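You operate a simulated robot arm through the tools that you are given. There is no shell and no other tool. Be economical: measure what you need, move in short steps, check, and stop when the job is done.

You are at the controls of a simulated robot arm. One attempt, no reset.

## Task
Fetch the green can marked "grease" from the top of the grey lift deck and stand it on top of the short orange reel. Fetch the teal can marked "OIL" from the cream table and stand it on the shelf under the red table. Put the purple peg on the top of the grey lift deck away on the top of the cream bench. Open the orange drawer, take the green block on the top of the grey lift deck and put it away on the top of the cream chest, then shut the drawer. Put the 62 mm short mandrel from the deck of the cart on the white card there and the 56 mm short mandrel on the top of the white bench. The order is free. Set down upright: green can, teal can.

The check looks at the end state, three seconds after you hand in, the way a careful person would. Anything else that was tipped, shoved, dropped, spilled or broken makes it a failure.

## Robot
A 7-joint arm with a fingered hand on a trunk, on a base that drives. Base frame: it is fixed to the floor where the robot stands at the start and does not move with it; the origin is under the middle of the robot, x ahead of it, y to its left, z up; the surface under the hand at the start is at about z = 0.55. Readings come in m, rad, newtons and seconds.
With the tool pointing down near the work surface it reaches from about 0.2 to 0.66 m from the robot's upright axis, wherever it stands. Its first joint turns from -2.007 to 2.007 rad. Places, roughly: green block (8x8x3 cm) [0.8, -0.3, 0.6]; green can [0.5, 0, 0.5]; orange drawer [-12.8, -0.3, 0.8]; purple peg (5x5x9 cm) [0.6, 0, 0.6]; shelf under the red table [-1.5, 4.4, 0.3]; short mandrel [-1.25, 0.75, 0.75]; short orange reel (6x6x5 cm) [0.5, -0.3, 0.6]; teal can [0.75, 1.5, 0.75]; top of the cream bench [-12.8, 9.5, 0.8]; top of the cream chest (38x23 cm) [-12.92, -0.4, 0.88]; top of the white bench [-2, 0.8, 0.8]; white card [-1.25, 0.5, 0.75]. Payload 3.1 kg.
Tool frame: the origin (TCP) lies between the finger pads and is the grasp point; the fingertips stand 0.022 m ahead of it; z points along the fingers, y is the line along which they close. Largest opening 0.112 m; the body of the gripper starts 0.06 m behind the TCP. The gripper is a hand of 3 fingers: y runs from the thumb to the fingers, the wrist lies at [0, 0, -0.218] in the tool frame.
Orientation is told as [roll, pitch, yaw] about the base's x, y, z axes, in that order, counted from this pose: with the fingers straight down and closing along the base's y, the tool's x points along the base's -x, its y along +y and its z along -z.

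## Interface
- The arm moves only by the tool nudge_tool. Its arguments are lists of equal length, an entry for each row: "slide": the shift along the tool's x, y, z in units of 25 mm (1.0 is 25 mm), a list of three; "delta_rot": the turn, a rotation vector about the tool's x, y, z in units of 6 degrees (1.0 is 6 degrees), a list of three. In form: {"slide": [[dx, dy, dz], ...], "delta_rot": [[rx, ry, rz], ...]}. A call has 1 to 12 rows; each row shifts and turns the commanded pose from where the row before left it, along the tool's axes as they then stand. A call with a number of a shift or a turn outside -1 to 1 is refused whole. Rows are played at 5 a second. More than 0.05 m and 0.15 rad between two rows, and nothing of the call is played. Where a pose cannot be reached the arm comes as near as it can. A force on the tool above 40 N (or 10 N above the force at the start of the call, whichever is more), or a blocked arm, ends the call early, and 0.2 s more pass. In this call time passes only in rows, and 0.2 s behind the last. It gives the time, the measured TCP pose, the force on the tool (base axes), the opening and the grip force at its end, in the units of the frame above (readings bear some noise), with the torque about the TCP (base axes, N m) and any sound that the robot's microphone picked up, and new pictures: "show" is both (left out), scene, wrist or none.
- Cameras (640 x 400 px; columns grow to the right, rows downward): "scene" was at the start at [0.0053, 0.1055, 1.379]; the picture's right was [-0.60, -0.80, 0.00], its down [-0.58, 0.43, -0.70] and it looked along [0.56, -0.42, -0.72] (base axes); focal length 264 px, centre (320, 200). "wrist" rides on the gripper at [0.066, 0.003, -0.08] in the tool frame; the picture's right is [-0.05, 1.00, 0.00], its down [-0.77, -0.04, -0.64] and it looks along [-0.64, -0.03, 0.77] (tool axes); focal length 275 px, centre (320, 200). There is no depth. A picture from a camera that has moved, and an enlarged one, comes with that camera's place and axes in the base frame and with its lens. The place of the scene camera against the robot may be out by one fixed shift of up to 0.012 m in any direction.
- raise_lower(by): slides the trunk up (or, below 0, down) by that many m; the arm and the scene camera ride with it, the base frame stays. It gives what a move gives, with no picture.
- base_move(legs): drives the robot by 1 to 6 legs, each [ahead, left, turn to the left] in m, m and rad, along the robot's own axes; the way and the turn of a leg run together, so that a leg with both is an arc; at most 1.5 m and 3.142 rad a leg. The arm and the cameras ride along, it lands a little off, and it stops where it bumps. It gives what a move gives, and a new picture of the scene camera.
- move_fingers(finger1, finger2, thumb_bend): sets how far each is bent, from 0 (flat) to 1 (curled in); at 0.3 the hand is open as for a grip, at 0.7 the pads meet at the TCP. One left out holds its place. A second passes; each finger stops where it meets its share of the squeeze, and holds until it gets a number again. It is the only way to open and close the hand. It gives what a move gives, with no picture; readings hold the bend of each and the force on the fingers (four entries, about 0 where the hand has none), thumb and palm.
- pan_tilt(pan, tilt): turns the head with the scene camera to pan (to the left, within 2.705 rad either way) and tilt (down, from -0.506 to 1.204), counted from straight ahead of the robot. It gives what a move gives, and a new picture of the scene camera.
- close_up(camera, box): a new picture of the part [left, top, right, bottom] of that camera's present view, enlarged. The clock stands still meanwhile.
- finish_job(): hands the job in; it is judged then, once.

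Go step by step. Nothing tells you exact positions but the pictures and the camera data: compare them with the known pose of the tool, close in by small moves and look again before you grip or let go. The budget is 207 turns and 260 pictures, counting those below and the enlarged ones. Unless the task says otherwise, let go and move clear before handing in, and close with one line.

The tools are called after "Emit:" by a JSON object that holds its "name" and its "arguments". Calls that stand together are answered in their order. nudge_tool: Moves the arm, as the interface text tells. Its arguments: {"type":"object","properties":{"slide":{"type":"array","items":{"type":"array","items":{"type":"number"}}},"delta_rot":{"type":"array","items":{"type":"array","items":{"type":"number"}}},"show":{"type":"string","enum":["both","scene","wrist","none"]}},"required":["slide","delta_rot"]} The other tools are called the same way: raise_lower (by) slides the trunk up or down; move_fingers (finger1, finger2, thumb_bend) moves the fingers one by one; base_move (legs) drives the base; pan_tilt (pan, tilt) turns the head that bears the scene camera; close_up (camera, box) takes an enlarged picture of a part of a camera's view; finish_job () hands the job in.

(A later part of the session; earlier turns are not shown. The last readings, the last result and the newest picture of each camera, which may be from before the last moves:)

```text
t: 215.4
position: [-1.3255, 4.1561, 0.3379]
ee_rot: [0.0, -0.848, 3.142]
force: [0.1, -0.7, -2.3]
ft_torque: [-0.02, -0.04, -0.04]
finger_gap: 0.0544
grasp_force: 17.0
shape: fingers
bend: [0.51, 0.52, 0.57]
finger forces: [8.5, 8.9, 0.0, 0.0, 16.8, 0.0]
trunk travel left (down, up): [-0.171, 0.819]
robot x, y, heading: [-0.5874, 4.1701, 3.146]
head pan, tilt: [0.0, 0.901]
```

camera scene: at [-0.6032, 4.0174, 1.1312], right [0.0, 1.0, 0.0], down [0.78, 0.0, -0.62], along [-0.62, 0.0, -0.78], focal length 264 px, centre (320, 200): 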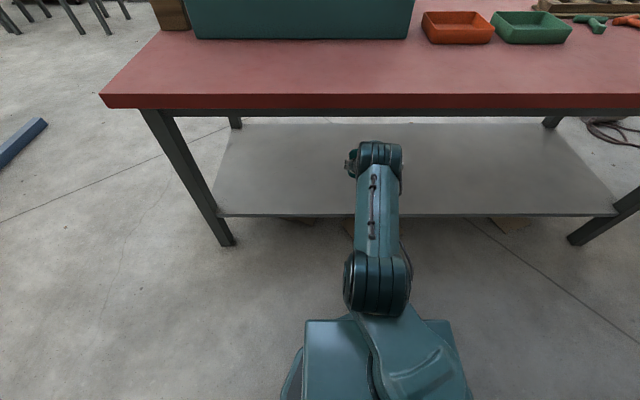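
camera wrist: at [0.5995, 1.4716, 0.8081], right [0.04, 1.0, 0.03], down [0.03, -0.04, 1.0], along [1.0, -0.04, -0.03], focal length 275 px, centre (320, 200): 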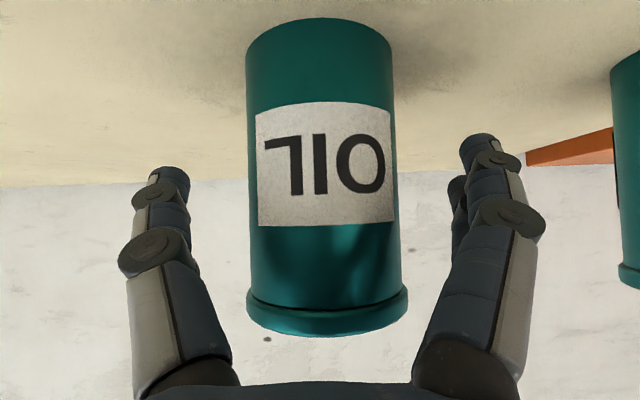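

Emit:
{"name": "raise_lower", "arguments": {"by": -0.004}}

Emit:
{"name": "raise_lower", "arguments": {"by": -0.003}}

```text
t: 215.9
position: [-1.3253, 4.155, 0.3327]
ee_rot: [-0.001, -0.844, 3.143]
force: [-0.7, 0.1, -3.2]
ft_torque: [-0.01, -0.05, -0.02]
finger_gap: 0.0546
grasp_force: 16.6
shape: fingers
bend: [0.51, 0.52, 0.57]
finger forces: [8.6, 8.9, 0.0, 0.1, 16.7, 0.0]
trunk travel left (down, up): [-0.167, 0.823]
robot x, y, heading: [-0.5865, 4.1716, 3.134]
head pan, tilt: [0.0, 0.901]
```

```text
t: 216.4
position: [-1.326, 4.156, 0.3313]
ee_rot: [-0.002, -0.847, 3.14]
force: [-0.7, 0.8, -2.7]
ft_torque: [-0.01, -0.05, 0.0]
finger_gap: 0.0545
grasp_force: 17.2
shape: fingers
bend: [0.51, 0.52, 0.57]
finger forces: [8.6, 8.8, 0.1, 0.0, 16.8, 0.0]
trunk travel left (down, up): [-0.164, 0.826]
robot x, y, heading: [-0.5885, 4.1678, 3.14]
head pan, tilt: [0.0, 0.901]
```

Emit:
{"name": "raise_lower", "arguments": {"by": -0.004}}

Emit:
{"name": "raise_lower", "arguments": {"by": -0.003}}

Emit:
{"name": "raise_lower", "arguments": {"by": -0.003}}

Emit:
{"name": "close_up", "arguments": {"camera": "wrist", "box": [0, 0, 640, 400]}}

```text
t: 217.0
position: [-1.3254, 4.1555, 0.3257]
ee_rot: [0.002, -0.846, 3.143]
force: [-0.2, 0.5, -2.8]
ft_torque: [-0.01, -0.07, -0.02]
finger_gap: 0.0544
grasp_force: 17.1
shape: fingers
bend: [0.51, 0.52, 0.57]
finger forces: [8.5, 8.8, 0.0, 0.1, 16.8, 0.0]
trunk travel left (down, up): [-0.16, 0.83]
robot x, y, heading: [-0.5894, 4.1674, 3.142]
head pan, tilt: [0.0, 0.901]
```

```text
t: 217.5
position: [-1.3256, 4.1558, 0.3238]
ee_rot: [0.0, -0.848, 3.142]
force: [0.6, 0.1, -3.2]
ft_torque: [0.01, -0.05, 0.0]
finger_gap: 0.0541
grasp_force: 17.2
shape: fingers
bend: [0.51, 0.52, 0.57]
finger forces: [8.5, 8.9, 0.0, 0.0, 16.9, 0.0]
trunk travel left (down, up): [-0.157, 0.833]
robot x, y, heading: [-0.5869, 4.1706, 3.143]
head pan, tilt: [0.0, 0.901]
```

```text
t: 218.0
position: [-1.3268, 4.1556, 0.3209]
ee_rot: [0.0, -0.846, 3.142]
force: [0.4, 0.4, -2.1]
ft_torque: [0.02, -0.03, 0.02]
finger_gap: 0.0545
grasp_force: 16.9
shape: fingers
bend: [0.51, 0.52, 0.57]
finger forces: [8.6, 8.9, 0.0, 0.0, 16.8, 0.0]
trunk travel left (down, up): [-0.154, 0.836]
robot x, y, heading: [-0.5858, 4.1673, 3.134]
head pan, tilt: [0.0, 0.901]
```

```text
1.00 times, centred on (320, 200) of wrist (not enlarged: the box is as wide or as high as the picture)
camera zoom: at [-1.2208, 4.1525, 0.322], right [-0.03, -1.0, 0.03], down [-0.03, 0.04, 1.0], along [-1.0, 0.03, -0.04], focal length 275 px, centre (320, 200)
```

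zoom: 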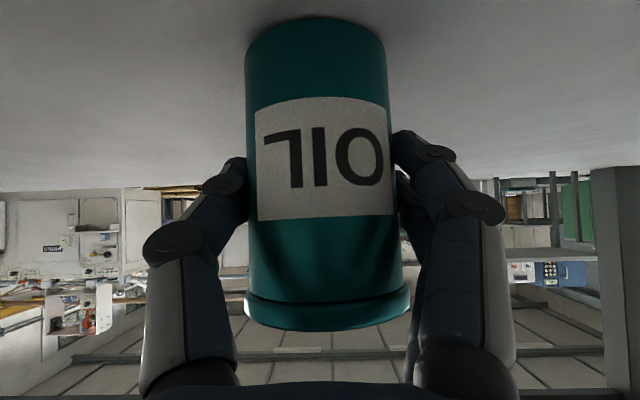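

Emit:
{"name": "raise_lower", "arguments": {"by": -0.004}}

Emit:
{"name": "raise_lower", "arguments": {"by": -0.004}}

```text
t: 218.5
position: [-1.3255, 4.1564, 0.3184]
ee_rot: [-0.001, -0.849, 3.14]
force: [-0.5, -0.2, 0.7]
ft_torque: [-0.09, -0.02, -0.02]
finger_gap: 0.0543
grasp_force: 18.2
shape: fingers
bend: [0.51, 0.52, 0.57]
finger forces: [8.6, 9.4, 0.0, 0.0, 17.1, 0.0]
trunk travel left (down, up): [-0.15, 0.84]
robot x, y, heading: [-0.5911, 4.1641, 3.141]
head pan, tilt: [0.0, 0.901]
```

```text
t: 219.1
position: [-1.3267, 4.1561, 0.3153]
ee_rot: [-0.001, -0.853, 3.14]
force: [-1.9, -0.5, 12.4]
ft_torque: [-0.17, 0.11, -0.01]
finger_gap: 0.0545
grasp_force: 18.1
shape: fingers
bend: [0.51, 0.52, 0.57]
finger forces: [9.1, 9.3, 0.1, 0.0, 17.6, 0.1]
trunk travel left (down, up): [-0.146, 0.844]
robot x, y, heading: [-0.5872, 4.1728, 3.144]
head pan, tilt: [0.0, 0.901]
```

Contact. I relax 3 mm, open the fingers, and check before backing out.

Emit:
{"name": "raise_lower", "arguments": {"by": 0.0035}}

Emit:
{"name": "move_fingers", "arguments": {"finger1": 0.3, "finger2": 0.3, "thumb_bend": 0.3}}

Emit:
{"name": "close_up", "arguments": {"camera": "wrist", "box": [0, 0, 640, 400]}}

```text
t: 219.6
position: [-1.3255, 4.1552, 0.3165]
ee_rot: [-0.001, -0.847, 3.141]
force: [-1.8, 0.0, 6.0]
ft_torque: [-0.16, 0.07, -0.03]
finger_gap: 0.0546
grasp_force: 18.2
shape: fingers
bend: [0.51, 0.52, 0.57]
finger forces: [9.1, 9.4, 0.0, 0.0, 17.4, 0.0]
trunk travel left (down, up): [-0.149, 0.841]
robot x, y, heading: [-0.5847, 4.1694, 3.136]
head pan, tilt: [0.0, 0.901]
```

```text
t: 220.6
position: [-1.3255, 4.1553, 0.315]
ee_rot: [0.001, -0.846, 3.142]
force: [0.1, 0.4, 0.1]
ft_torque: [-0.01, 0.04, 0.03]
finger_gap: 0.1109
grasp_force: 0.0
shape: fingers
bend: [0.3, 0.3, 0.3]
finger forces: [0.0, 0.0, 0.0, 0.1, 0.0, 0.0]
trunk travel left (down, up): [-0.149, 0.841]
robot x, y, heading: [-0.5862, 4.169, 3.14]
head pan, tilt: [0.0, 0.901]
```

```text
1.00 times, centred on (320, 200) of wrist (not enlarged: the box is as wide or as high as the picture)
camera zoom: at [-1.2207, 4.1525, 0.3178], right [-0.03, -1.0, 0.03], down [-0.03, 0.04, 1.0], along [-1.0, 0.03, -0.04], focal length 275 px, centre (320, 200)
```

zoom: 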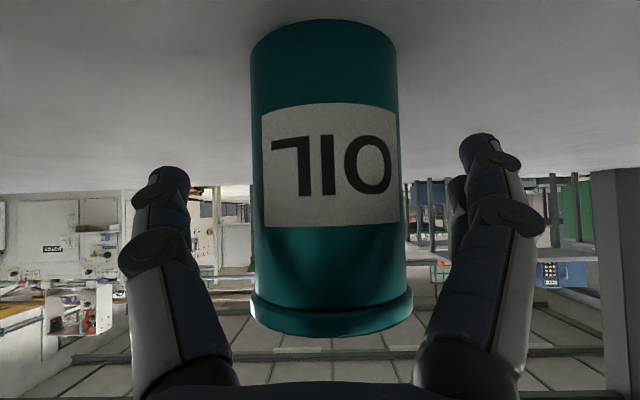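

The can stands freely. I back straight out and raise the trunk.

Emit:
{"name": "base_move", "arguments": {"legs": [[-0.3, 0, 0]]}}

Emit:
{"name": "close_up", "arguments": {"camera": "wrist", "box": [0, 0, 640, 400]}}

Emit:
{"name": "raise_lower", "arguments": {"by": 0.4}}

```text
t: 222.6
position: [-1.0269, 4.1537, 0.316]
ee_rot: [0.001, -0.848, -3.14]
force: [0.0, -0.1, 0.4]
ft_torque: [0.02, 0.02, 0.03]
finger_gap: 0.1112
grasp_force: 0.0
shape: fingers
bend: [0.3, 0.3, 0.3]
finger forces: [0.1, 0.0, 0.0, 0.1, 0.0, 0.1]
trunk travel left (down, up): [-0.149, 0.841]
robot x, y, heading: [-0.288, 4.1674, -3.14]
head pan, tilt: [0.0, 0.901]
camera scene: at [-0.3048, 4.0174, 1.0207], right [0.0, 1.0, 0.0], down [0.78, 0.0, -0.62], along [-0.62, 0.0, -0.78], focal length 264 px, centre (320, 200)
```

scene: 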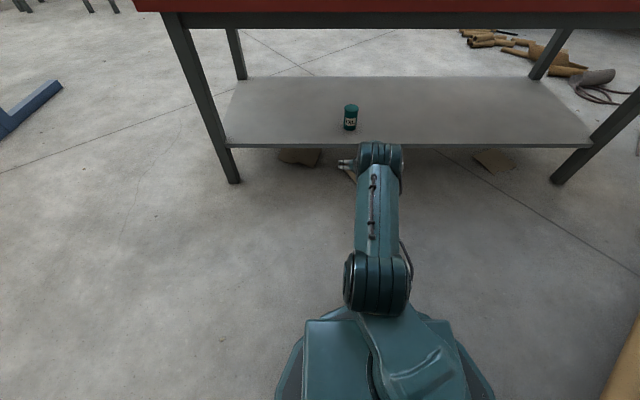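

```text
1.00 times, centred on (320, 200) of wrist (not enlarged: the box is as wide or as high as the picture)
camera zoom: at [-0.923, 4.1512, 0.3178], right [-0.03, -1.0, 0.03], down [-0.03, 0.04, 1.0], along [-1.0, 0.03, -0.03], focal length 275 px, centre (320, 200)
```

zoom: 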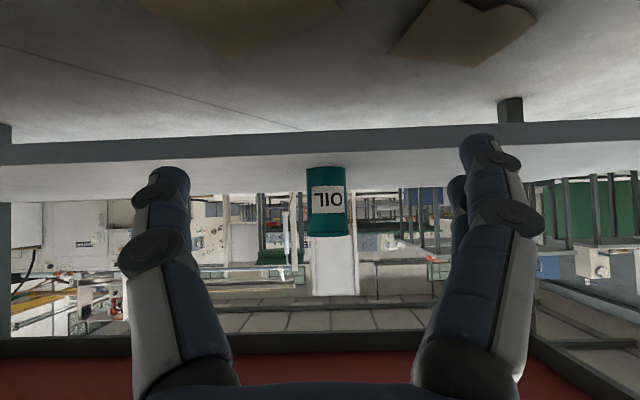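

```text
t: 226.5
position: [-1.0283, 4.154, 0.7165]
ee_rot: [0.0, -0.846, -3.14]
force: [-0.3, -0.1, 0.0]
ft_torque: [0.01, 0.02, -0.01]
finger_gap: 0.1111
grasp_force: 0.0
shape: fingers
bend: [0.3, 0.3, 0.3]
finger forces: [0.0, 0.0, 0.1, 0.1, 0.0, 0.0]
trunk travel left (down, up): [-0.549, 0.441]
robot x, y, heading: [-0.2912, 4.1717, -3.141]
head pan, tilt: [0.0, 0.901]
```

The OIL can stands on the shelf. I retract the arm and turn the tool back down, then drive back to the lift deck.

Emit:
{"name": "nudge_tool", "arguments": {"slide": [[0.66, 0, -0.75], [0.66, 0, -0.75], [0.66, 0, -0.75], [0.66, 0, -0.75], [0.66, 0, -0.75], [0.66, 0, -0.75], [0.66, 0, -0.75], [0.66, 0, -0.75], [0.66, 0, -0.75]], "delta_rot": [[0, 0, 0], [0, 0, 0], [0, 0, 0], [0, 0, 0], [0, 0, 0], [0, 0, 0], [0, 0, 0], [0, 0, 0], [0, 0, 0]], "show": "none"}}

Emit:
{"name": "nudge_tool", "arguments": {"slide": [[0, 0, 0], [0, 0, 0], [0, 0, 0], [0, 0, 0], [0, 0, 0], [0, 0, 0], [0, 0, 0], [0, 0, 0], [0, 0, 0]], "delta_rot": [[0, 0.9, 0], [0, 0.9, 0], [0, 0.9, 0], [0, 0.9, 0], [0, 0.9, 0], [0, 0.9, 0], [0, 0.9, 0], [0, 0.9, 0], [0, 0.9, 0]], "show": "none"}}

Emit:
{"name": "base_move", "arguments": {"legs": [[0, 0.8, 0], [0, 0, 3.14], [-0.25, -1.0, 0], [0, -1.2, 0], [0, -1.15, 0]]}}

```text
t: 228.5
position: [-0.8049, 4.1553, 0.7174]
ee_rot: [0.0, -0.847, -3.141]
force: [-0.4, 0.2, -0.2]
ft_torque: [-0.02, 0.02, -0.03]
finger_gap: 0.1108
grasp_force: 0.1
shape: fingers
bend: [0.3, 0.3, 0.3]
finger forces: [0.0, 0.0, 0.0, 0.1, 0.1, 0.0]
trunk travel left (down, up): [-0.549, 0.441]
robot x, y, heading: [-0.2901, 4.169, -3.143]
head pan, tilt: [0.0, 0.901]
```

```text
t: 230.5
position: [-0.8027, 4.1552, 0.7174]
ee_rot: [0.0, 0.0, -3.142]
force: [-0.9, 0.0, 0.4]
ft_torque: [-0.01, 0.01, 0.07]
finger_gap: 0.1118
grasp_force: 0.1
shape: fingers
bend: [0.3, 0.3, 0.3]
finger forces: [0.1, 0.0, 0.1, 0.0, 0.0, 0.0]
trunk travel left (down, up): [-0.549, 0.441]
robot x, y, heading: [-0.2904, 4.1709, -3.146]
head pan, tilt: [0.0, 0.901]
```

```text
t: 258.3
position: [0.3423, 0.1005, 0.7162]
ee_rot: [-0.001, 0.001, 0.106]
force: [0.4, 0.5, 0.5]
ft_torque: [0.0, 0.02, 0.02]
finger_gap: 0.1118
grasp_force: 0.1
shape: fingers
bend: [0.3, 0.3, 0.3]
finger forces: [0.0, 0.0, 0.0, 0.0, 0.1, 0.0]
trunk travel left (down, up): [-0.549, 0.441]
robot x, y, heading: [-0.1657, 0.0327, 0.104]
head pan, tilt: [0.0, 0.901]
camera scene: at [-0.1662, 0.1853, 1.4208], right [0.11, -0.99, 0.0], down [-0.78, -0.08, -0.62], along [0.62, 0.07, -0.78], focal length 264 px, centre (320, 200)
```

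scene: 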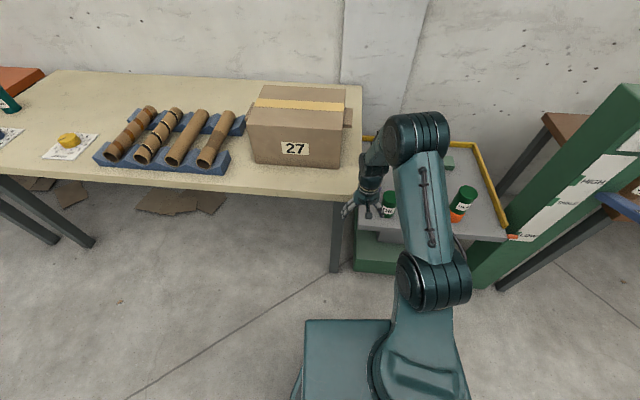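

The heading drifted and the hand is close to the cream table's corner, so I raise first and then realign.

Emit:
{"name": "raise_lower", "arguments": {"by": 0.18}}

Emit:
{"name": "base_move", "arguments": {"legs": [[-0.05, -0.05, -0.1], [0.19, 0, 0]]}}

Emit:
{"name": "close_up", "arguments": {"camera": "wrist", "box": [0, 0, 640, 400]}}

```text
t: 260.3
position: [0.3429, 0.0989, 0.8969]
ee_rot: [0.001, 0.001, 0.106]
force: [0.0, 1.4, 0.6]
ft_torque: [-0.01, 0.01, 0.04]
finger_gap: 0.1117
grasp_force: 0.1
shape: fingers
bend: [0.3, 0.3, 0.3]
finger forces: [0.1, 0.1, 0.1, 0.0, 0.0, 0.1]
trunk travel left (down, up): [-0.729, 0.261]
robot x, y, heading: [-0.1673, 0.0295, 0.108]
head pan, tilt: [0.0, 0.901]
```

```text
t: 262.5
position: [0.4957, -0.0079, 0.8952]
ee_rot: [0.0, 0.002, 0.001]
force: [0.3, -0.5, 0.1]
ft_torque: [0.0, 0.03, -0.02]
finger_gap: 0.1115
grasp_force: 0.0
shape: fingers
bend: [0.3, 0.3, 0.3]
finger forces: [0.1, 0.0, 0.0, 0.1, 0.1, 0.1]
trunk travel left (down, up): [-0.729, 0.261]
robot x, y, heading: [-0.0187, -0.0214, 0.002]
head pan, tilt: [0.0, 0.901]
camera scene: at [-0.0012, 0.1317, 1.6007], right [0.0, -1.0, 0.0], down [-0.78, 0.0, -0.62], along [0.62, 0.0, -0.78], focal length 264 px, centre (320, 200)
```

scene: 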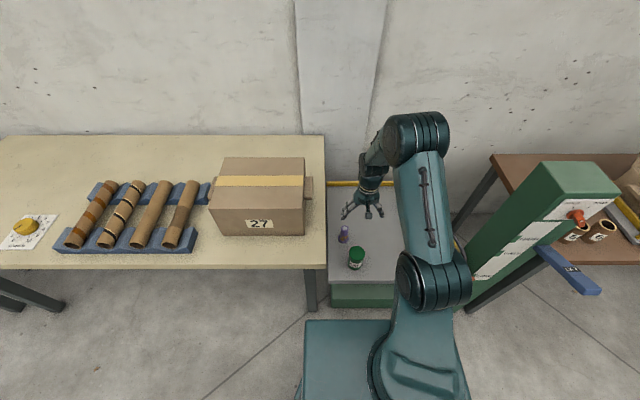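

```text
1.00 times, centred on (320, 200) of wrist (not enlarged: the box is as wide or as high as the picture)
camera zoom: at [0.4294, -0.0049, 0.975], right [0.05, 1.0, 0.0], down [0.77, -0.04, 0.63], along [0.63, -0.03, -0.77], focal length 275 px, centre (320, 200)
```

zoom: 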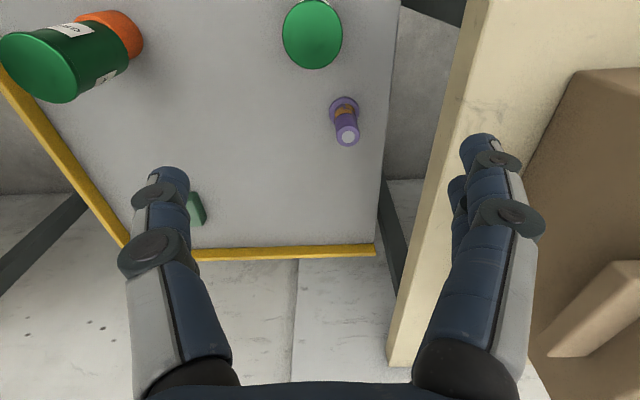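

The peg is at about (0.595, 0.023), close to the cream table's edge. I turn the hand 45° and narrow the fingers for clearance.

Emit:
{"name": "nudge_tool", "arguments": {"slide": [[0, 0, 0], [0, 0, 0], [0, 0, 0], [0, 0, 0], [0, 0, 0], [0, 0, 0], [0, 0, 0], [0, 0, 0]], "delta_rot": [[0, 0, -0.9375], [0, 0, -0.9375], [0, 0, -0.9375], [0, 0, -0.9375], [0, 0, -0.9375], [0, 0, -0.9375], [0, 0, -0.9375], [0, 0, -0.9375]], "show": "none"}}

Emit:
{"name": "move_fingers", "arguments": {"finger1": 0.4, "finger2": 0.4, "thumb_bend": 0.4}}

```text
t: 264.3
position: [0.4947, -0.0077, 0.8976]
ee_rot: [-0.001, 0.001, 0.785]
force: [1.0, -0.6, 0.1]
ft_torque: [-0.03, 0.01, -0.03]
finger_gap: 0.1117
grasp_force: 0.0
shape: fingers
bend: [0.3, 0.3, 0.3]
finger forces: [0.0, 0.0, 0.0, 0.1, 0.1, 0.0]
trunk travel left (down, up): [-0.729, 0.261]
robot x, y, heading: [-0.0182, -0.0211, -0.0]
head pan, tilt: [0.0, 0.901]
```

```text
t: 265.3
position: [0.4947, -0.0076, 0.8962]
ee_rot: [0.0, 0.003, 0.784]
force: [-0.2, 0.3, -0.2]
ft_torque: [-0.01, -0.02, 0.05]
finger_gap: 0.0843
grasp_force: 0.2
shape: fingers
bend: [0.4, 0.4, 0.4]
finger forces: [0.0, 0.0, 0.0, 0.0, 0.1, 0.0]
trunk travel left (down, up): [-0.729, 0.261]
robot x, y, heading: [-0.0198, -0.0213, 0.001]
head pan, tilt: [0.0, 0.901]
```

Emit:
{"name": "nudge_tool", "arguments": {"slide": [[-0.53, -0.28, 0.9], [-0.53, -0.28, 0.9], [-0.53, -0.28, 0.9], [-0.53, -0.28, 0.9], [-0.53, -0.28, 0.9], [-0.53, -0.28, 0.9], [-0.53, -0.28, 0.9]], "delta_rot": [[0, 0, 0], [0, 0, 0], [0, 0, 0], [0, 0, 0], [0, 0, 0], [0, 0, 0], [0, 0, 0]]}}

```text
t: 266.9
position: [0.5945, 0.0203, 0.7393]
ee_rot: [0.0, 0.005, 0.784]
force: [0.4, -0.3, 0.0]
ft_torque: [-0.01, 0.03, -0.03]
finger_gap: 0.0845
grasp_force: 0.0
shape: fingers
bend: [0.4, 0.4, 0.4]
finger forces: [0.1, 0.0, 0.0, 0.1, 0.0, 0.0]
trunk travel left (down, up): [-0.729, 0.261]
robot x, y, heading: [-0.019, -0.022, 0.004]
head pan, tilt: [0.0, 0.901]
camera scene: at [-0.0015, 0.1326, 1.6007], right [0.0, -1.0, 0.0], down [-0.78, 0.0, -0.62], along [0.62, 0.0, -0.78], focal length 264 px, centre (320, 200)
camera wrist: at [0.5456, -0.0238, 0.8184], right [-0.67, 0.74, 0.0], down [0.57, 0.52, 0.63], along [0.47, 0.43, -0.77], focal length 275 px, centre (320, 200)
```

scene: 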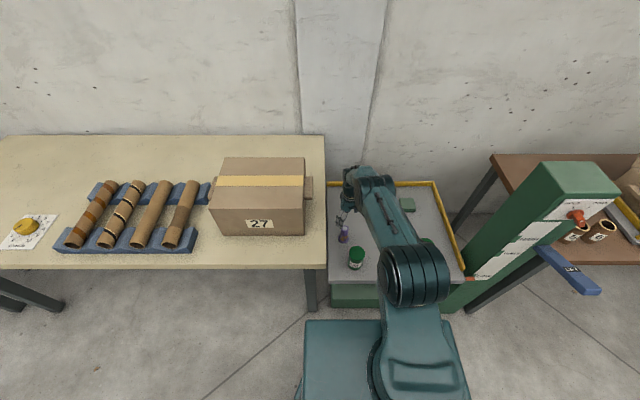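
wrist: 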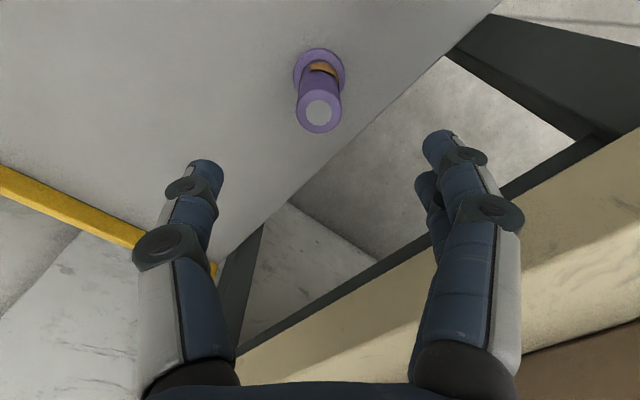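

Emit:
{"name": "nudge_tool", "arguments": {"slide": [[-0.17, -0.06, 0.8], [0, 0, 0.8], [0, 0, 0.8]], "delta_rot": [[0, 0, 0], [0, 0, 0], [0, 0, 0]]}}

Emit:
{"name": "close_up", "arguments": {"camera": "scene", "box": [300, 150, 420, 270]}}

```text
t: 267.7
position: [0.5745, 0.0224, 0.6924]
ee_rot: [0.002, 0.002, 0.783]
force: [0.3, 0.1, 0.0]
ft_torque: [-0.01, 0.0, 0.02]
finger_gap: 0.0844
grasp_force: 0.0
shape: fingers
bend: [0.4, 0.4, 0.4]
finger forces: [0.0, 0.1, 0.0, 0.0, 0.1, 0.0]
out of reach, approached as far as the arm can: row 2, 3
trunk travel left (down, up): [-0.729, 0.261]
robot x, y, heading: [-0.0186, -0.0218, -0.001]
head pan, tilt: [0.0, 0.901]
camera scene: at [-0.002, 0.1311, 1.6008], right [0.0, -1.0, 0.0], down [-0.78, 0.0, -0.62], along [0.62, 0.0, -0.78], focal length 264 px, centre (320, 200)
camera wrist: at [0.527, -0.022, 0.7704], right [-0.67, 0.74, 0.0], down [0.57, 0.52, 0.64], along [0.47, 0.43, -0.77], focal length 275 px, centre (320, 200)
```

scene: 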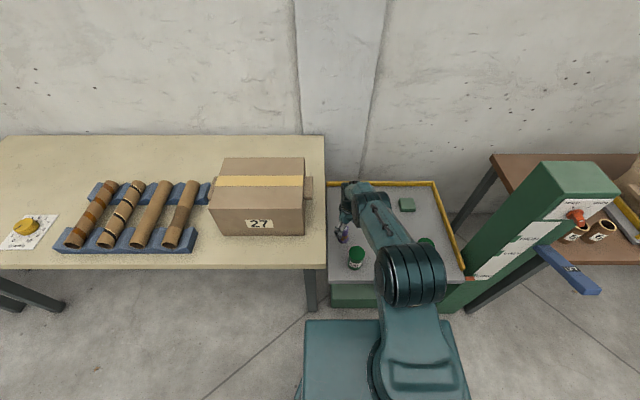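
wrist: 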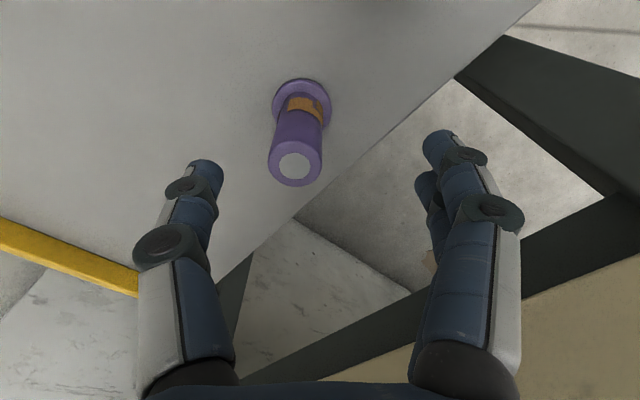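

```text
3.33 times, centred on (360, 210) of scene
camera zoom: at [-0.002, 0.1311, 1.6008], right [0.0, -1.0, 0.0], down [-0.78, 0.0, -0.62], along [0.62, 0.0, -0.78], focal length 880 px, centre (187, 167)
```

zoom: 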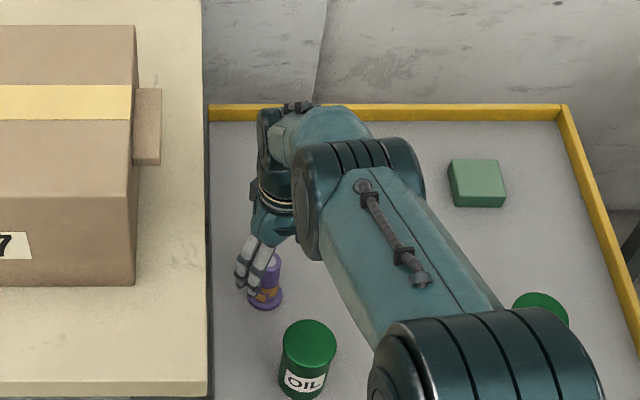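

I raise the arm, lower the trunk for reach, and recentre over the peg.

Emit:
{"name": "nudge_tool", "arguments": {"slide": [[0, 0, -1], [0, 0, -1], [0, 0, -1], [0, 0, -1], [-0.65, -0.6, -1]], "delta_rot": [[0, 0, 0], [0, 0, 0], [0, 0, 0], [0, 0, 0], [0, 0, 0]], "show": "none"}}

Emit:
{"name": "raise_lower", "arguments": {"by": -0.14}}

Emit:
{"name": "close_up", "arguments": {"camera": "wrist", "box": [0, 0, 640, 400]}}

```text
t: 268.9
position: [0.5961, 0.0251, 0.8176]
ee_rot: [0.001, 0.003, 0.786]
force: [0.3, 0.2, -0.1]
ft_torque: [-0.03, 0.0, -0.01]
finger_gap: 0.0842
grasp_force: 0.1
shape: fingers
bend: [0.4, 0.4, 0.4]
finger forces: [0.1, 0.1, 0.0, 0.0, 0.0, 0.0]
trunk travel left (down, up): [-0.729, 0.261]
robot x, y, heading: [-0.0176, -0.0231, 0.004]
head pan, tilt: [0.0, 0.901]
```

```text
t: 270.6
position: [0.5955, 0.0253, 0.6767]
ee_rot: [0.001, -0.003, 0.784]
force: [0.3, -0.5, 0.1]
ft_torque: [-0.02, -0.01, 0.0]
finger_gap: 0.0842
grasp_force: 0.0
shape: fingers
bend: [0.4, 0.4, 0.4]
finger forces: [0.1, 0.0, 0.0, 0.0, 0.0, 0.0]
trunk travel left (down, up): [-0.589, 0.401]
robot x, y, heading: [-0.017, -0.0233, -0.005]
head pan, tilt: [0.0, 0.901]
```

```text
1.00 times, centred on (320, 200) of wrist (not enlarged: the box is as wide or as high as the picture)
camera zoom: at [0.5471, -0.02, 0.7561], right [-0.67, 0.74, 0.0], down [0.57, 0.52, 0.64], along [0.47, 0.43, -0.77], focal length 275 px, centre (320, 200)
```

zoom: 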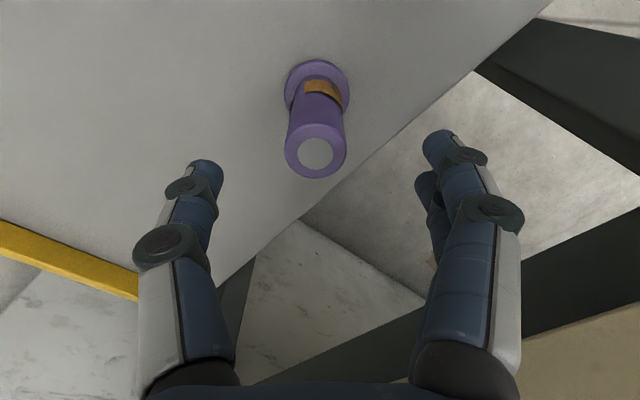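

Emit:
{"name": "nudge_tool", "arguments": {"slide": [[-0.1, -0.1, 0.7], [0, 0, 0.7], [0, 0, 0.7], [0, 0, 0.7]], "delta_rot": [[0, 0, 0], [0, 0, 0], [0, 0, 0], [0, 0, 0]], "show": "wrist"}}

```text
t: 271.6
position: [0.599, 0.0258, 0.6084]
ee_rot: [-0.001, 0.001, 0.786]
force: [0.0, -0.2, 0.1]
ft_torque: [0.02, -0.01, 0.01]
finger_gap: 0.0845
grasp_force: 0.2
shape: fingers
bend: [0.4, 0.4, 0.4]
finger forces: [0.1, 0.0, 0.0, 0.0, 0.1, 0.0]
trunk travel left (down, up): [-0.589, 0.401]
robot x, y, heading: [-0.0203, -0.0208, 0.001]
head pan, tilt: [0.0, 0.901]
camera wrist: at [0.5502, -0.0187, 0.6868], right [-0.67, 0.74, 0.0], down [0.57, 0.52, 0.64], along [0.47, 0.43, -0.77], focal length 275 px, centre (320, 200)
```

wrist: 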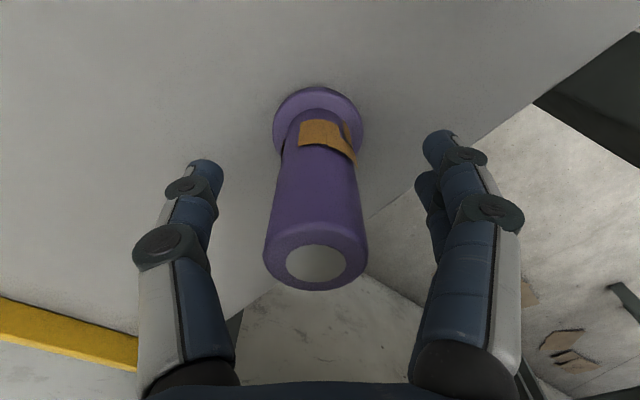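

Well placed. I close and lift.

Emit:
{"name": "move_fingers", "arguments": {"finger1": 0.75, "finger2": 0.75, "thumb_bend": 0.75}}

Emit:
{"name": "nudge_tool", "arguments": {"slide": [[0, 0, -0.5], [0, 0, -1], [0, 0, -1], [0, 0, -1], [0, 0, -1], [0, 0, -1]], "delta_rot": [[0, 0, 0], [0, 0, 0], [0, 0, 0], [0, 0, 0], [0, 0, 0], [0, 0, 0]], "show": "wrist"}}

Emit:
{"name": "raise_lower", "arguments": {"by": 0.3}}

```text
t: 272.6
position: [0.5984, 0.0247, 0.6071]
ee_rot: [0.0, 0.001, 0.782]
force: [-0.2, 0.0, 0.6]
ft_torque: [0.04, -0.01, -0.04]
finger_gap: 0.0239
grasp_force: 18.3
shape: fingers
bend: [0.7, 0.7, 0.65]
finger forces: [9.1, 9.4, 0.0, 0.1, 16.9, 0.0]
trunk travel left (down, up): [-0.589, 0.401]
robot x, y, heading: [-0.0167, -0.0282, 0.002]
head pan, tilt: [0.0, 0.901]
```

```text
t: 274.0
position: [0.5986, 0.0245, 0.7453]
ee_rot: [0.0, 0.001, 0.785]
force: [-0.3, -0.7, 0.2]
ft_torque: [0.01, 0.04, 0.01]
finger_gap: 0.0233
grasp_force: 18.1
shape: fingers
bend: [0.7, 0.7, 0.65]
finger forces: [9.2, 9.6, 0.0, 0.1, 17.0, 0.0]
trunk travel left (down, up): [-0.589, 0.401]
robot x, y, heading: [-0.0133, -0.0247, -0.003]
head pan, tilt: [0.0, 0.901]
camera wrist: at [0.5495, -0.0195, 0.8232], right [-0.67, 0.74, 0.0], down [0.57, 0.52, 0.64], along [0.47, 0.43, -0.77], focal length 275 px, centre (320, 200)
```

wrist: 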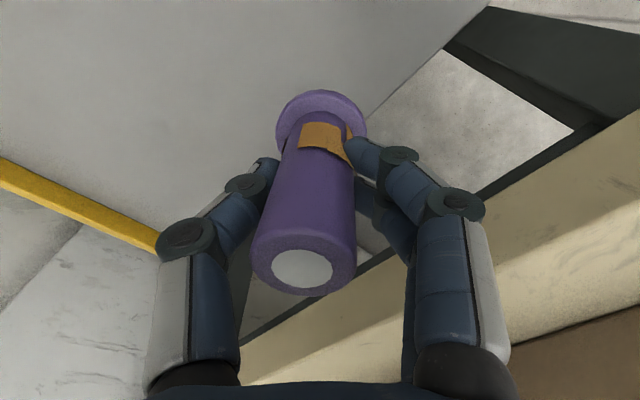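

```text
t: 277.0
position: [0.5985, 0.0244, 1.0446]
ee_rot: [0.001, 0.003, 0.783]
force: [-1.4, -0.5, -0.7]
ft_torque: [-0.01, -0.02, -0.05]
finger_gap: 0.0232
grasp_force: 18.2
shape: fingers
bend: [0.7, 0.7, 0.65]
finger forces: [9.1, 9.7, 0.1, 0.0, 17.1, 0.1]
trunk travel left (down, up): [-0.889, 0.101]
robot x, y, heading: [-0.0186, -0.0206, 0.005]
head pan, tilt: [0.0, 0.901]
```

The peg is held. I start the long drive: back off, turn around, and go along the south aisle.

Emit:
{"name": "base_move", "arguments": {"legs": [[-0.45, 0, 0], [0, 0, 3.14], [0, 1.15, 0], [1.4, 0, 0], [1.0, 0, 0]]}}

Emit:
{"name": "pan_tilt", "arguments": {"pan": 0.0, "tilt": 0.4}}

```text
t: 303.9
position: [-3.434, -1.3092, 1.0441]
ee_rot: [0.001, 0.003, -2.336]
force: [-0.1, -0.1, -0.1]
ft_torque: [-0.01, -0.02, -0.03]
finger_gap: 0.0227
grasp_force: 16.0
shape: fingers
bend: [0.71, 0.71, 0.65]
finger forces: [7.1, 9.1, 0.0, 0.0, 15.8, 0.0]
trunk travel left (down, up): [-0.889, 0.101]
robot x, y, heading: [-2.8234, -1.2486, -3.12]
head pan, tilt: [0.0, 0.901]
camera scene: at [-2.8318, -1.4019, 1.7607], right [-0.02, 1.0, 0.0], down [0.78, 0.02, -0.62], along [-0.62, -0.01, -0.78], focal length 264 px, centre (320, 200)
```

scene: 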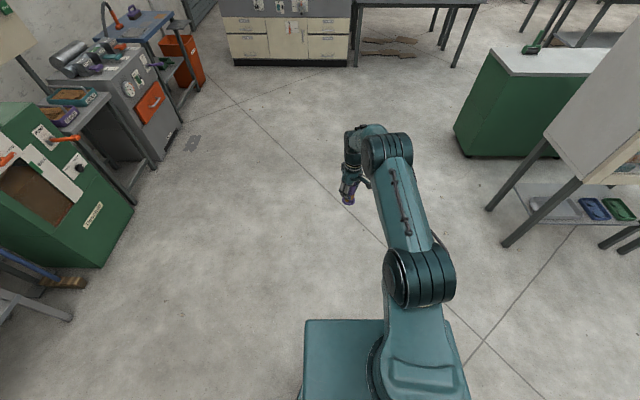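

```text
t: 304.8
position: [-3.4352, -1.3093, 1.0441]
ee_rot: [0.001, 0.001, -2.337]
force: [-0.7, -1.0, -2.1]
ft_torque: [-0.03, -0.02, -0.01]
finger_gap: 0.0226
grasp_force: 16.2
shape: fingers
bend: [0.71, 0.71, 0.65]
finger forces: [7.2, 9.0, 0.0, 0.0, 15.8, 0.1]
trunk travel left (down, up): [-0.889, 0.101]
robot x, y, heading: [-2.8167, -1.2515, -3.123]
head pan, tilt: [0.0, 0.4]
camera scene: at [-2.8488, -1.4023, 1.8037], right [-0.02, 1.0, 0.0], down [0.39, 0.01, -0.92], along [-0.92, -0.02, -0.39], focal length 264 px, centre (320, 200)
```

scene: 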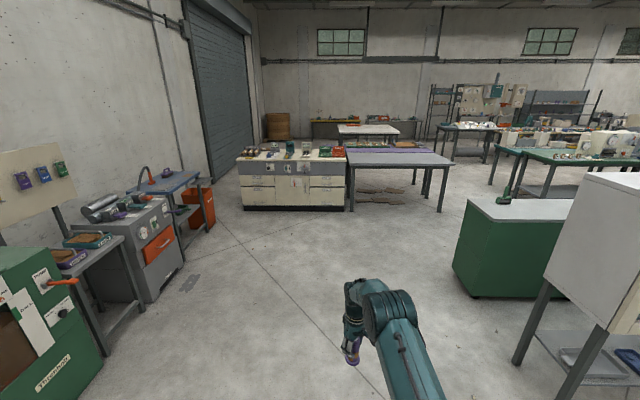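

The aisle ahead goes between the grey table and the green table. I drive on and sidestep into it.

Emit:
{"name": "base_move", "arguments": {"legs": [[1.45, 0, -0.02], [1.4, 0, 0], [0, -1.2, 0], [0, -1.1, 0]]}}

```text
t: 329.5
position: [-6.4642, 0.8339, 1.0444]
ee_rot: [0.001, 0.002, -2.267]
force: [0.3, -1.1, -0.4]
ft_torque: [0.01, -0.01, 0.01]
finger_gap: 0.0226
grasp_force: 15.8
shape: fingers
bend: [0.71, 0.71, 0.65]
finger forces: [7.3, 9.2, 0.0, 0.1, 15.8, 0.1]
trunk travel left (down, up): [-0.889, 0.101]
robot x, y, heading: [-5.847, 0.9359, -3.05]
head pan, tilt: [0.0, 0.4]
camera scene: at [-5.872, 0.782, 1.8037], right [-0.09, 1.0, 0.0], down [0.39, 0.04, -0.92], along [-0.92, -0.08, -0.39], focal length 264 px, centre (320, 200)
```

scene: 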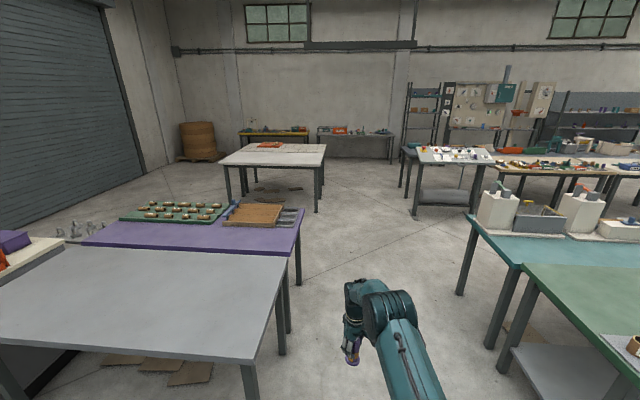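

Emit:
{"name": "base_move", "arguments": {"legs": [[0, -0.22, -0.09], [1.5, 0, 0], [1.5, 0, 0], [0.8, 0, 0]]}}

Emit:
{"name": "pan_tilt", "arguments": {"pan": -0.9, "tilt": 0.4}}

```text
t: 349.0
position: [-10.2611, 1.0562, 1.0437]
ee_rot: [0.001, 0.001, -2.354]
force: [-0.4, 1.4, -0.7]
ft_torque: [-0.01, -0.01, -0.02]
finger_gap: 0.0223
grasp_force: 16.1
shape: fingers
bend: [0.71, 0.71, 0.65]
finger forces: [7.5, 9.1, 0.1, 0.0, 15.8, 0.1]
trunk travel left (down, up): [-0.889, 0.101]
robot x, y, heading: [-9.6462, 1.1039, -3.139]
head pan, tilt: [0.0, 0.4]
camera scene: at [-9.6755, 0.9525, 1.8038], right [0.0, 1.0, 0.0], down [0.39, 0.0, -0.92], along [-0.92, 0.0, -0.39], focal length 264 px, centre (320, 200)
```

scene: 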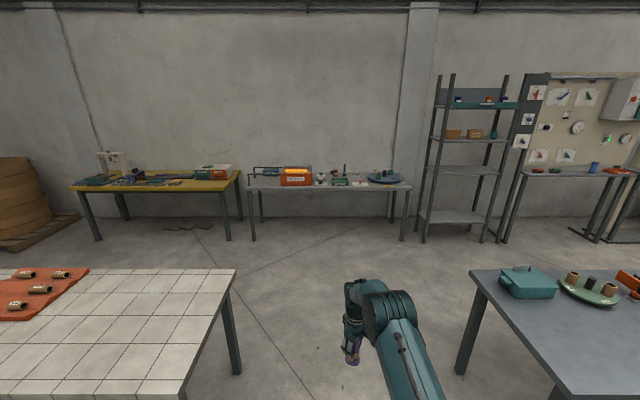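

```text
t: 350.2
position: [-10.2597, 1.0555, 1.0434]
ee_rot: [0.0, 0.003, -2.354]
force: [0.7, 0.5, 0.0]
ft_torque: [0.0, 0.03, 0.02]
finger_gap: 0.0226
grasp_force: 16.1
shape: fingers
bend: [0.71, 0.71, 0.65]
finger forces: [7.5, 9.1, 0.0, 0.1, 15.7, 0.0]
trunk travel left (down, up): [-0.889, 0.101]
robot x, y, heading: [-9.6403, 1.1027, -3.141]
head pan, tilt: [-0.901, 0.4]
camera scene: at [-9.6408, 1.0251, 1.8038], right [0.78, 0.62, 0.0], down [0.24, -0.3, -0.92], along [-0.57, 0.72, -0.39], focal length 264 px, centre (320, 200)
```

scene: 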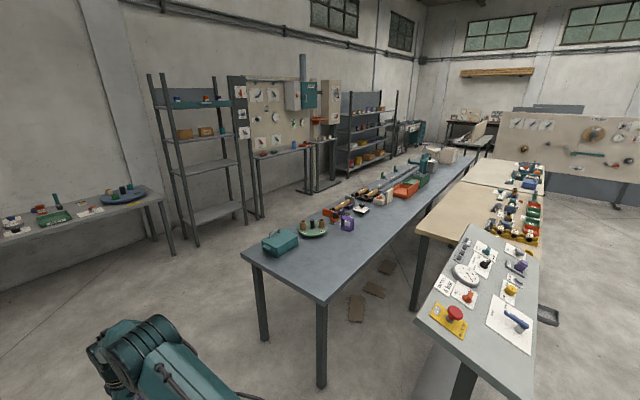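

The small orange/cream chest is on the yellow-edged bench at the far wall, near y -0.4. The route to the cream bench runs along the wall aisle, so I drive there and turn north.

Emit:
{"name": "base_move", "arguments": {"legs": [[1.5, 0, 0], [0.55, 0, 0], [0, 0, -1.571], [1.0, 0, 0]]}}

Emit:
{"name": "pan_tilt", "arguments": {"pan": 0.0, "tilt": 0.4}}

```text
t: 369.0
position: [-11.7908, 2.7244, 1.0439]
ee_rot: [0.001, 0.002, 2.387]
force: [-0.6, 0.1, -0.8]
ft_torque: [-0.01, 0.0, 0.03]
finger_gap: 0.022
grasp_force: 15.7
shape: fingers
bend: [0.71, 0.71, 0.65]
finger forces: [6.8, 9.0, 0.0, 0.1, 15.4, 0.0]
trunk travel left (down, up): [-0.889, 0.101]
robot x, y, heading: [-11.7235, 2.1074, 1.602]
head pan, tilt: [-0.901, 0.4]
camera scene: at [-11.805, 2.1046, 1.8038], right [0.64, -0.76, 0.0], down [-0.3, -0.25, -0.92], along [0.7, 0.59, -0.39], focal length 264 px, centre (320, 200)
```

scene: 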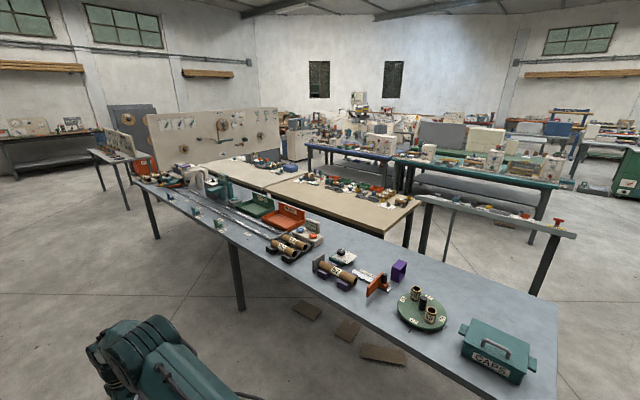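

```text
t: 370.2
position: [-11.7909, 2.7234, 1.0445]
ee_rot: [-0.001, 0.003, 2.386]
force: [0.2, 0.6, -1.8]
ft_torque: [0.03, 0.01, -0.03]
finger_gap: 0.022
grasp_force: 15.7
shape: fingers
bend: [0.71, 0.71, 0.65]
finger forces: [6.8, 8.9, 0.1, 0.0, 15.5, 0.1]
trunk travel left (down, up): [-0.889, 0.101]
robot x, y, heading: [-11.7273, 2.1075, 1.601]
head pan, tilt: [0.0, 0.4]
camera scene: at [-11.8785, 2.1377, 1.8038], right [1.0, 0.03, 0.0], down [0.01, -0.39, -0.92], along [-0.03, 0.92, -0.39], focal length 264 px, centre (320, 200)
```

scene: 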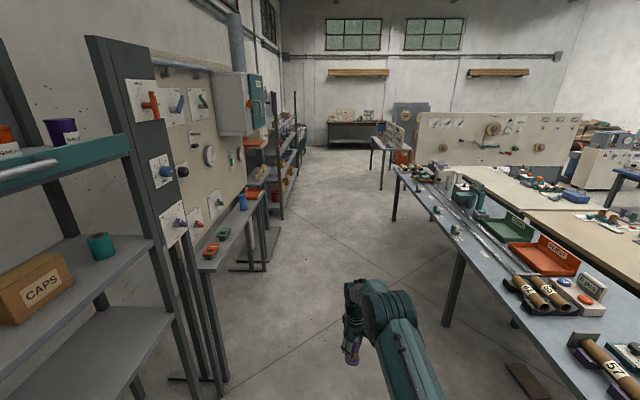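

Emit:
{"name": "base_move", "arguments": {"legs": [[1.5, 0, -0.03], [1.5, 0, 0], [1.5, 0, 0], [0.8, 0, 0]]}}

Emit:
{"name": "pan_tilt", "arguments": {"pan": 0.7, "tilt": 0.5}}

```text
t: 395.8
position: [-11.835, 8.0604, 1.0451]
ee_rot: [0.0, 0.0, 2.401]
force: [0.2, -0.1, -1.0]
ft_torque: [0.0, 0.01, 0.03]
finger_gap: 0.0223
grasp_force: 15.7
shape: fingers
bend: [0.71, 0.71, 0.65]
finger forces: [7.0, 9.0, 0.1, 0.0, 15.5, 0.0]
trunk travel left (down, up): [-0.889, 0.101]
robot x, y, heading: [-11.7589, 7.4472, 1.617]
head pan, tilt: [0.0, 0.4]
camera scene: at [-11.9135, 7.4724, 1.8038], right [1.0, 0.05, 0.0], down [0.02, -0.39, -0.92], along [-0.04, 0.92, -0.39], focal length 264 px, centre (320, 200)
```

scene: 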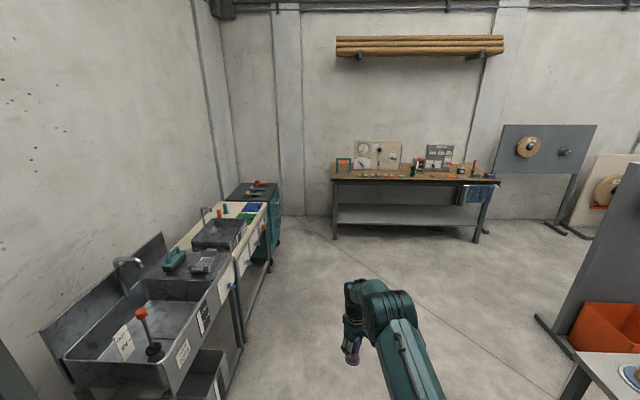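

```text
t: 396.9
position: [-11.8357, 8.0605, 1.0445]
ee_rot: [-0.001, 0.003, 2.404]
force: [0.4, -0.3, -0.1]
ft_torque: [0.0, -0.03, 0.02]
finger_gap: 0.0224
grasp_force: 15.9
shape: fingers
bend: [0.71, 0.71, 0.65]
finger forces: [7.0, 9.0, 0.0, 0.0, 15.3, 0.0]
trunk travel left (down, up): [-0.889, 0.101]
robot x, y, heading: [-11.7651, 7.444, 1.617]
head pan, tilt: [0.7, 0.499]
camera scene: at [-11.9708, 7.4468, 1.7946], right [0.73, 0.68, 0.0], down [0.32, -0.35, -0.88], along [-0.6, 0.64, -0.48], focal length 264 px, centre (320, 200)
```

scene: 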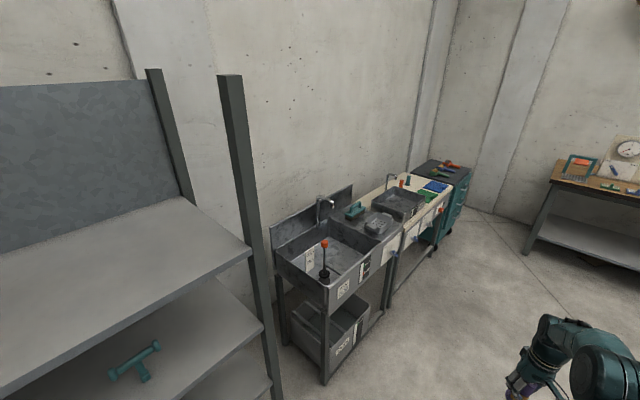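

The cream bench with a sink and green tray is on the left, at x -12.46 and beyond. I drive up to it and turn to face it.

Emit:
{"name": "base_move", "arguments": {"legs": [[1.5, -0.06, -0.04], [0.4, 0, 0], [0, 0, 1.565]]}}

Emit:
{"name": "pan_tilt", "arguments": {"pan": 0.0, "tilt": 0.75}}

```text
refused: leg 1 is longer than a leg can be; nothing moved
```

```text
t: 397.9
position: [-11.8372, 8.0602, 1.0443]
ee_rot: [0.001, 0.0, 2.403]
force: [0.3, -0.1, -0.7]
ft_torque: [0.02, -0.02, -0.02]
finger_gap: 0.0222
grasp_force: 15.6
shape: fingers
bend: [0.71, 0.71, 0.65]
finger forces: [7.0, 9.0, 0.0, 0.1, 15.4, 0.0]
trunk travel left (down, up): [-0.889, 0.101]
robot x, y, heading: [-11.7647, 7.4488, 1.616]
head pan, tilt: [0.0, 0.75]
camera scene: at [-11.9131, 7.4627, 1.7727], right [1.0, 0.05, 0.0], down [0.03, -0.68, -0.73], along [-0.03, 0.73, -0.68], focal length 264 px, centre (320, 200)
```

scene: 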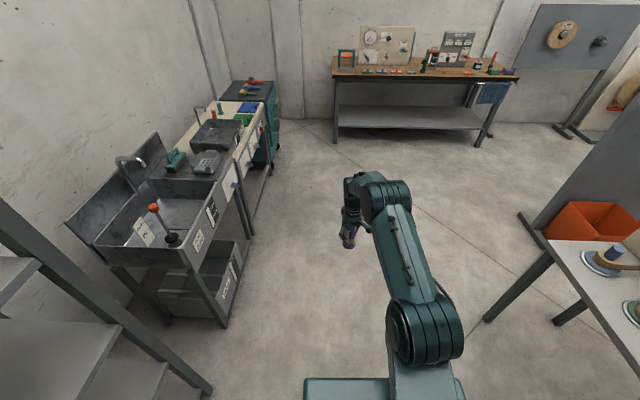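

Emit:
{"name": "base_move", "arguments": {"legs": [[1.45, -0.06, -0.04], [0.4, 0, 0], [0, 0, 1.565]]}}

Emit:
{"name": "close_up", "arguments": {"camera": "wrist", "box": [0, 0, 640, 400]}}

```text
t: 410.9
position: [-12.3744, 9.2254, 1.0444]
ee_rot: [0.002, 0.002, -2.36]
force: [-0.2, 0.1, -0.7]
ft_torque: [0.02, -0.01, -0.01]
finger_gap: 0.0221
grasp_force: 15.2
shape: fingers
bend: [0.71, 0.71, 0.65]
finger forces: [6.4, 8.8, 0.0, 0.1, 15.2, 0.0]
trunk travel left (down, up): [-0.889, 0.101]
robot x, y, heading: [-11.7592, 9.2687, 3.135]
head pan, tilt: [0.0, 0.75]
camera scene: at [-11.7818, 9.119, 1.7726], right [0.0, 1.0, 0.0], down [0.68, 0.0, -0.73], along [-0.73, 0.0, -0.68], focal length 264 px, centre (320, 200)
```

scene: 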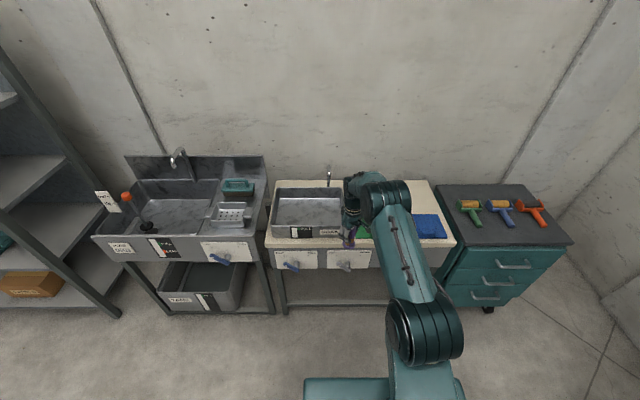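

```text
1.00 times, centred on (320, 200) of wrist (not enlarged: the box is as wide or as high as the picture)
camera zoom: at [-12.3259, 9.2695, 1.1228], right [0.67, -0.74, 0.0], down [-0.57, -0.52, 0.64], along [-0.47, -0.43, -0.77], focal length 275 px, centre (320, 200)
```

zoom: 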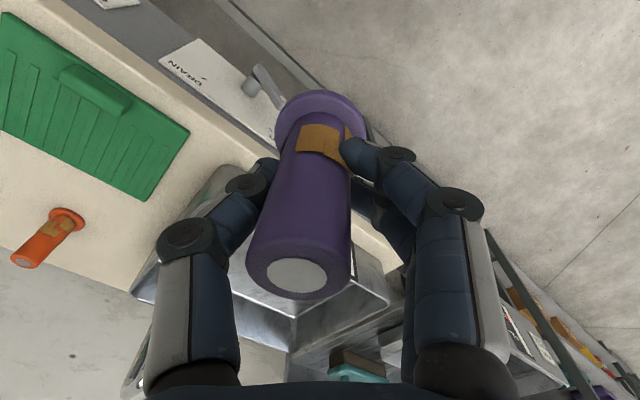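

Emit:
{"name": "close_up", "arguments": {"camera": "scene", "box": [250, 150, 470, 290]}}

```text
2.86 times, centred on (360, 220) of scene
camera zoom: at [-11.7818, 9.119, 1.7726], right [0.0, 1.0, 0.0], down [0.68, 0.0, -0.73], along [-0.73, 0.0, -0.68], focal length 754 px, centre (206, 143)
```

zoom: 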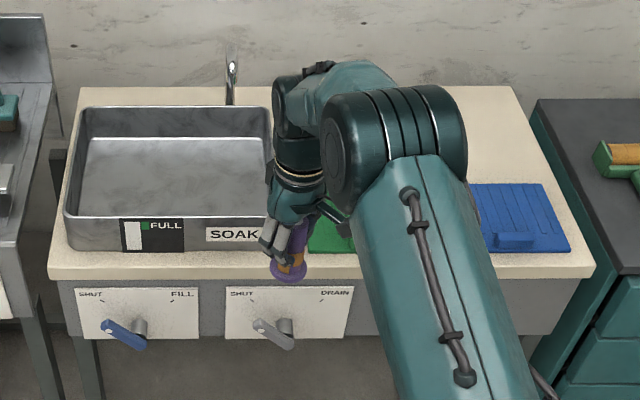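

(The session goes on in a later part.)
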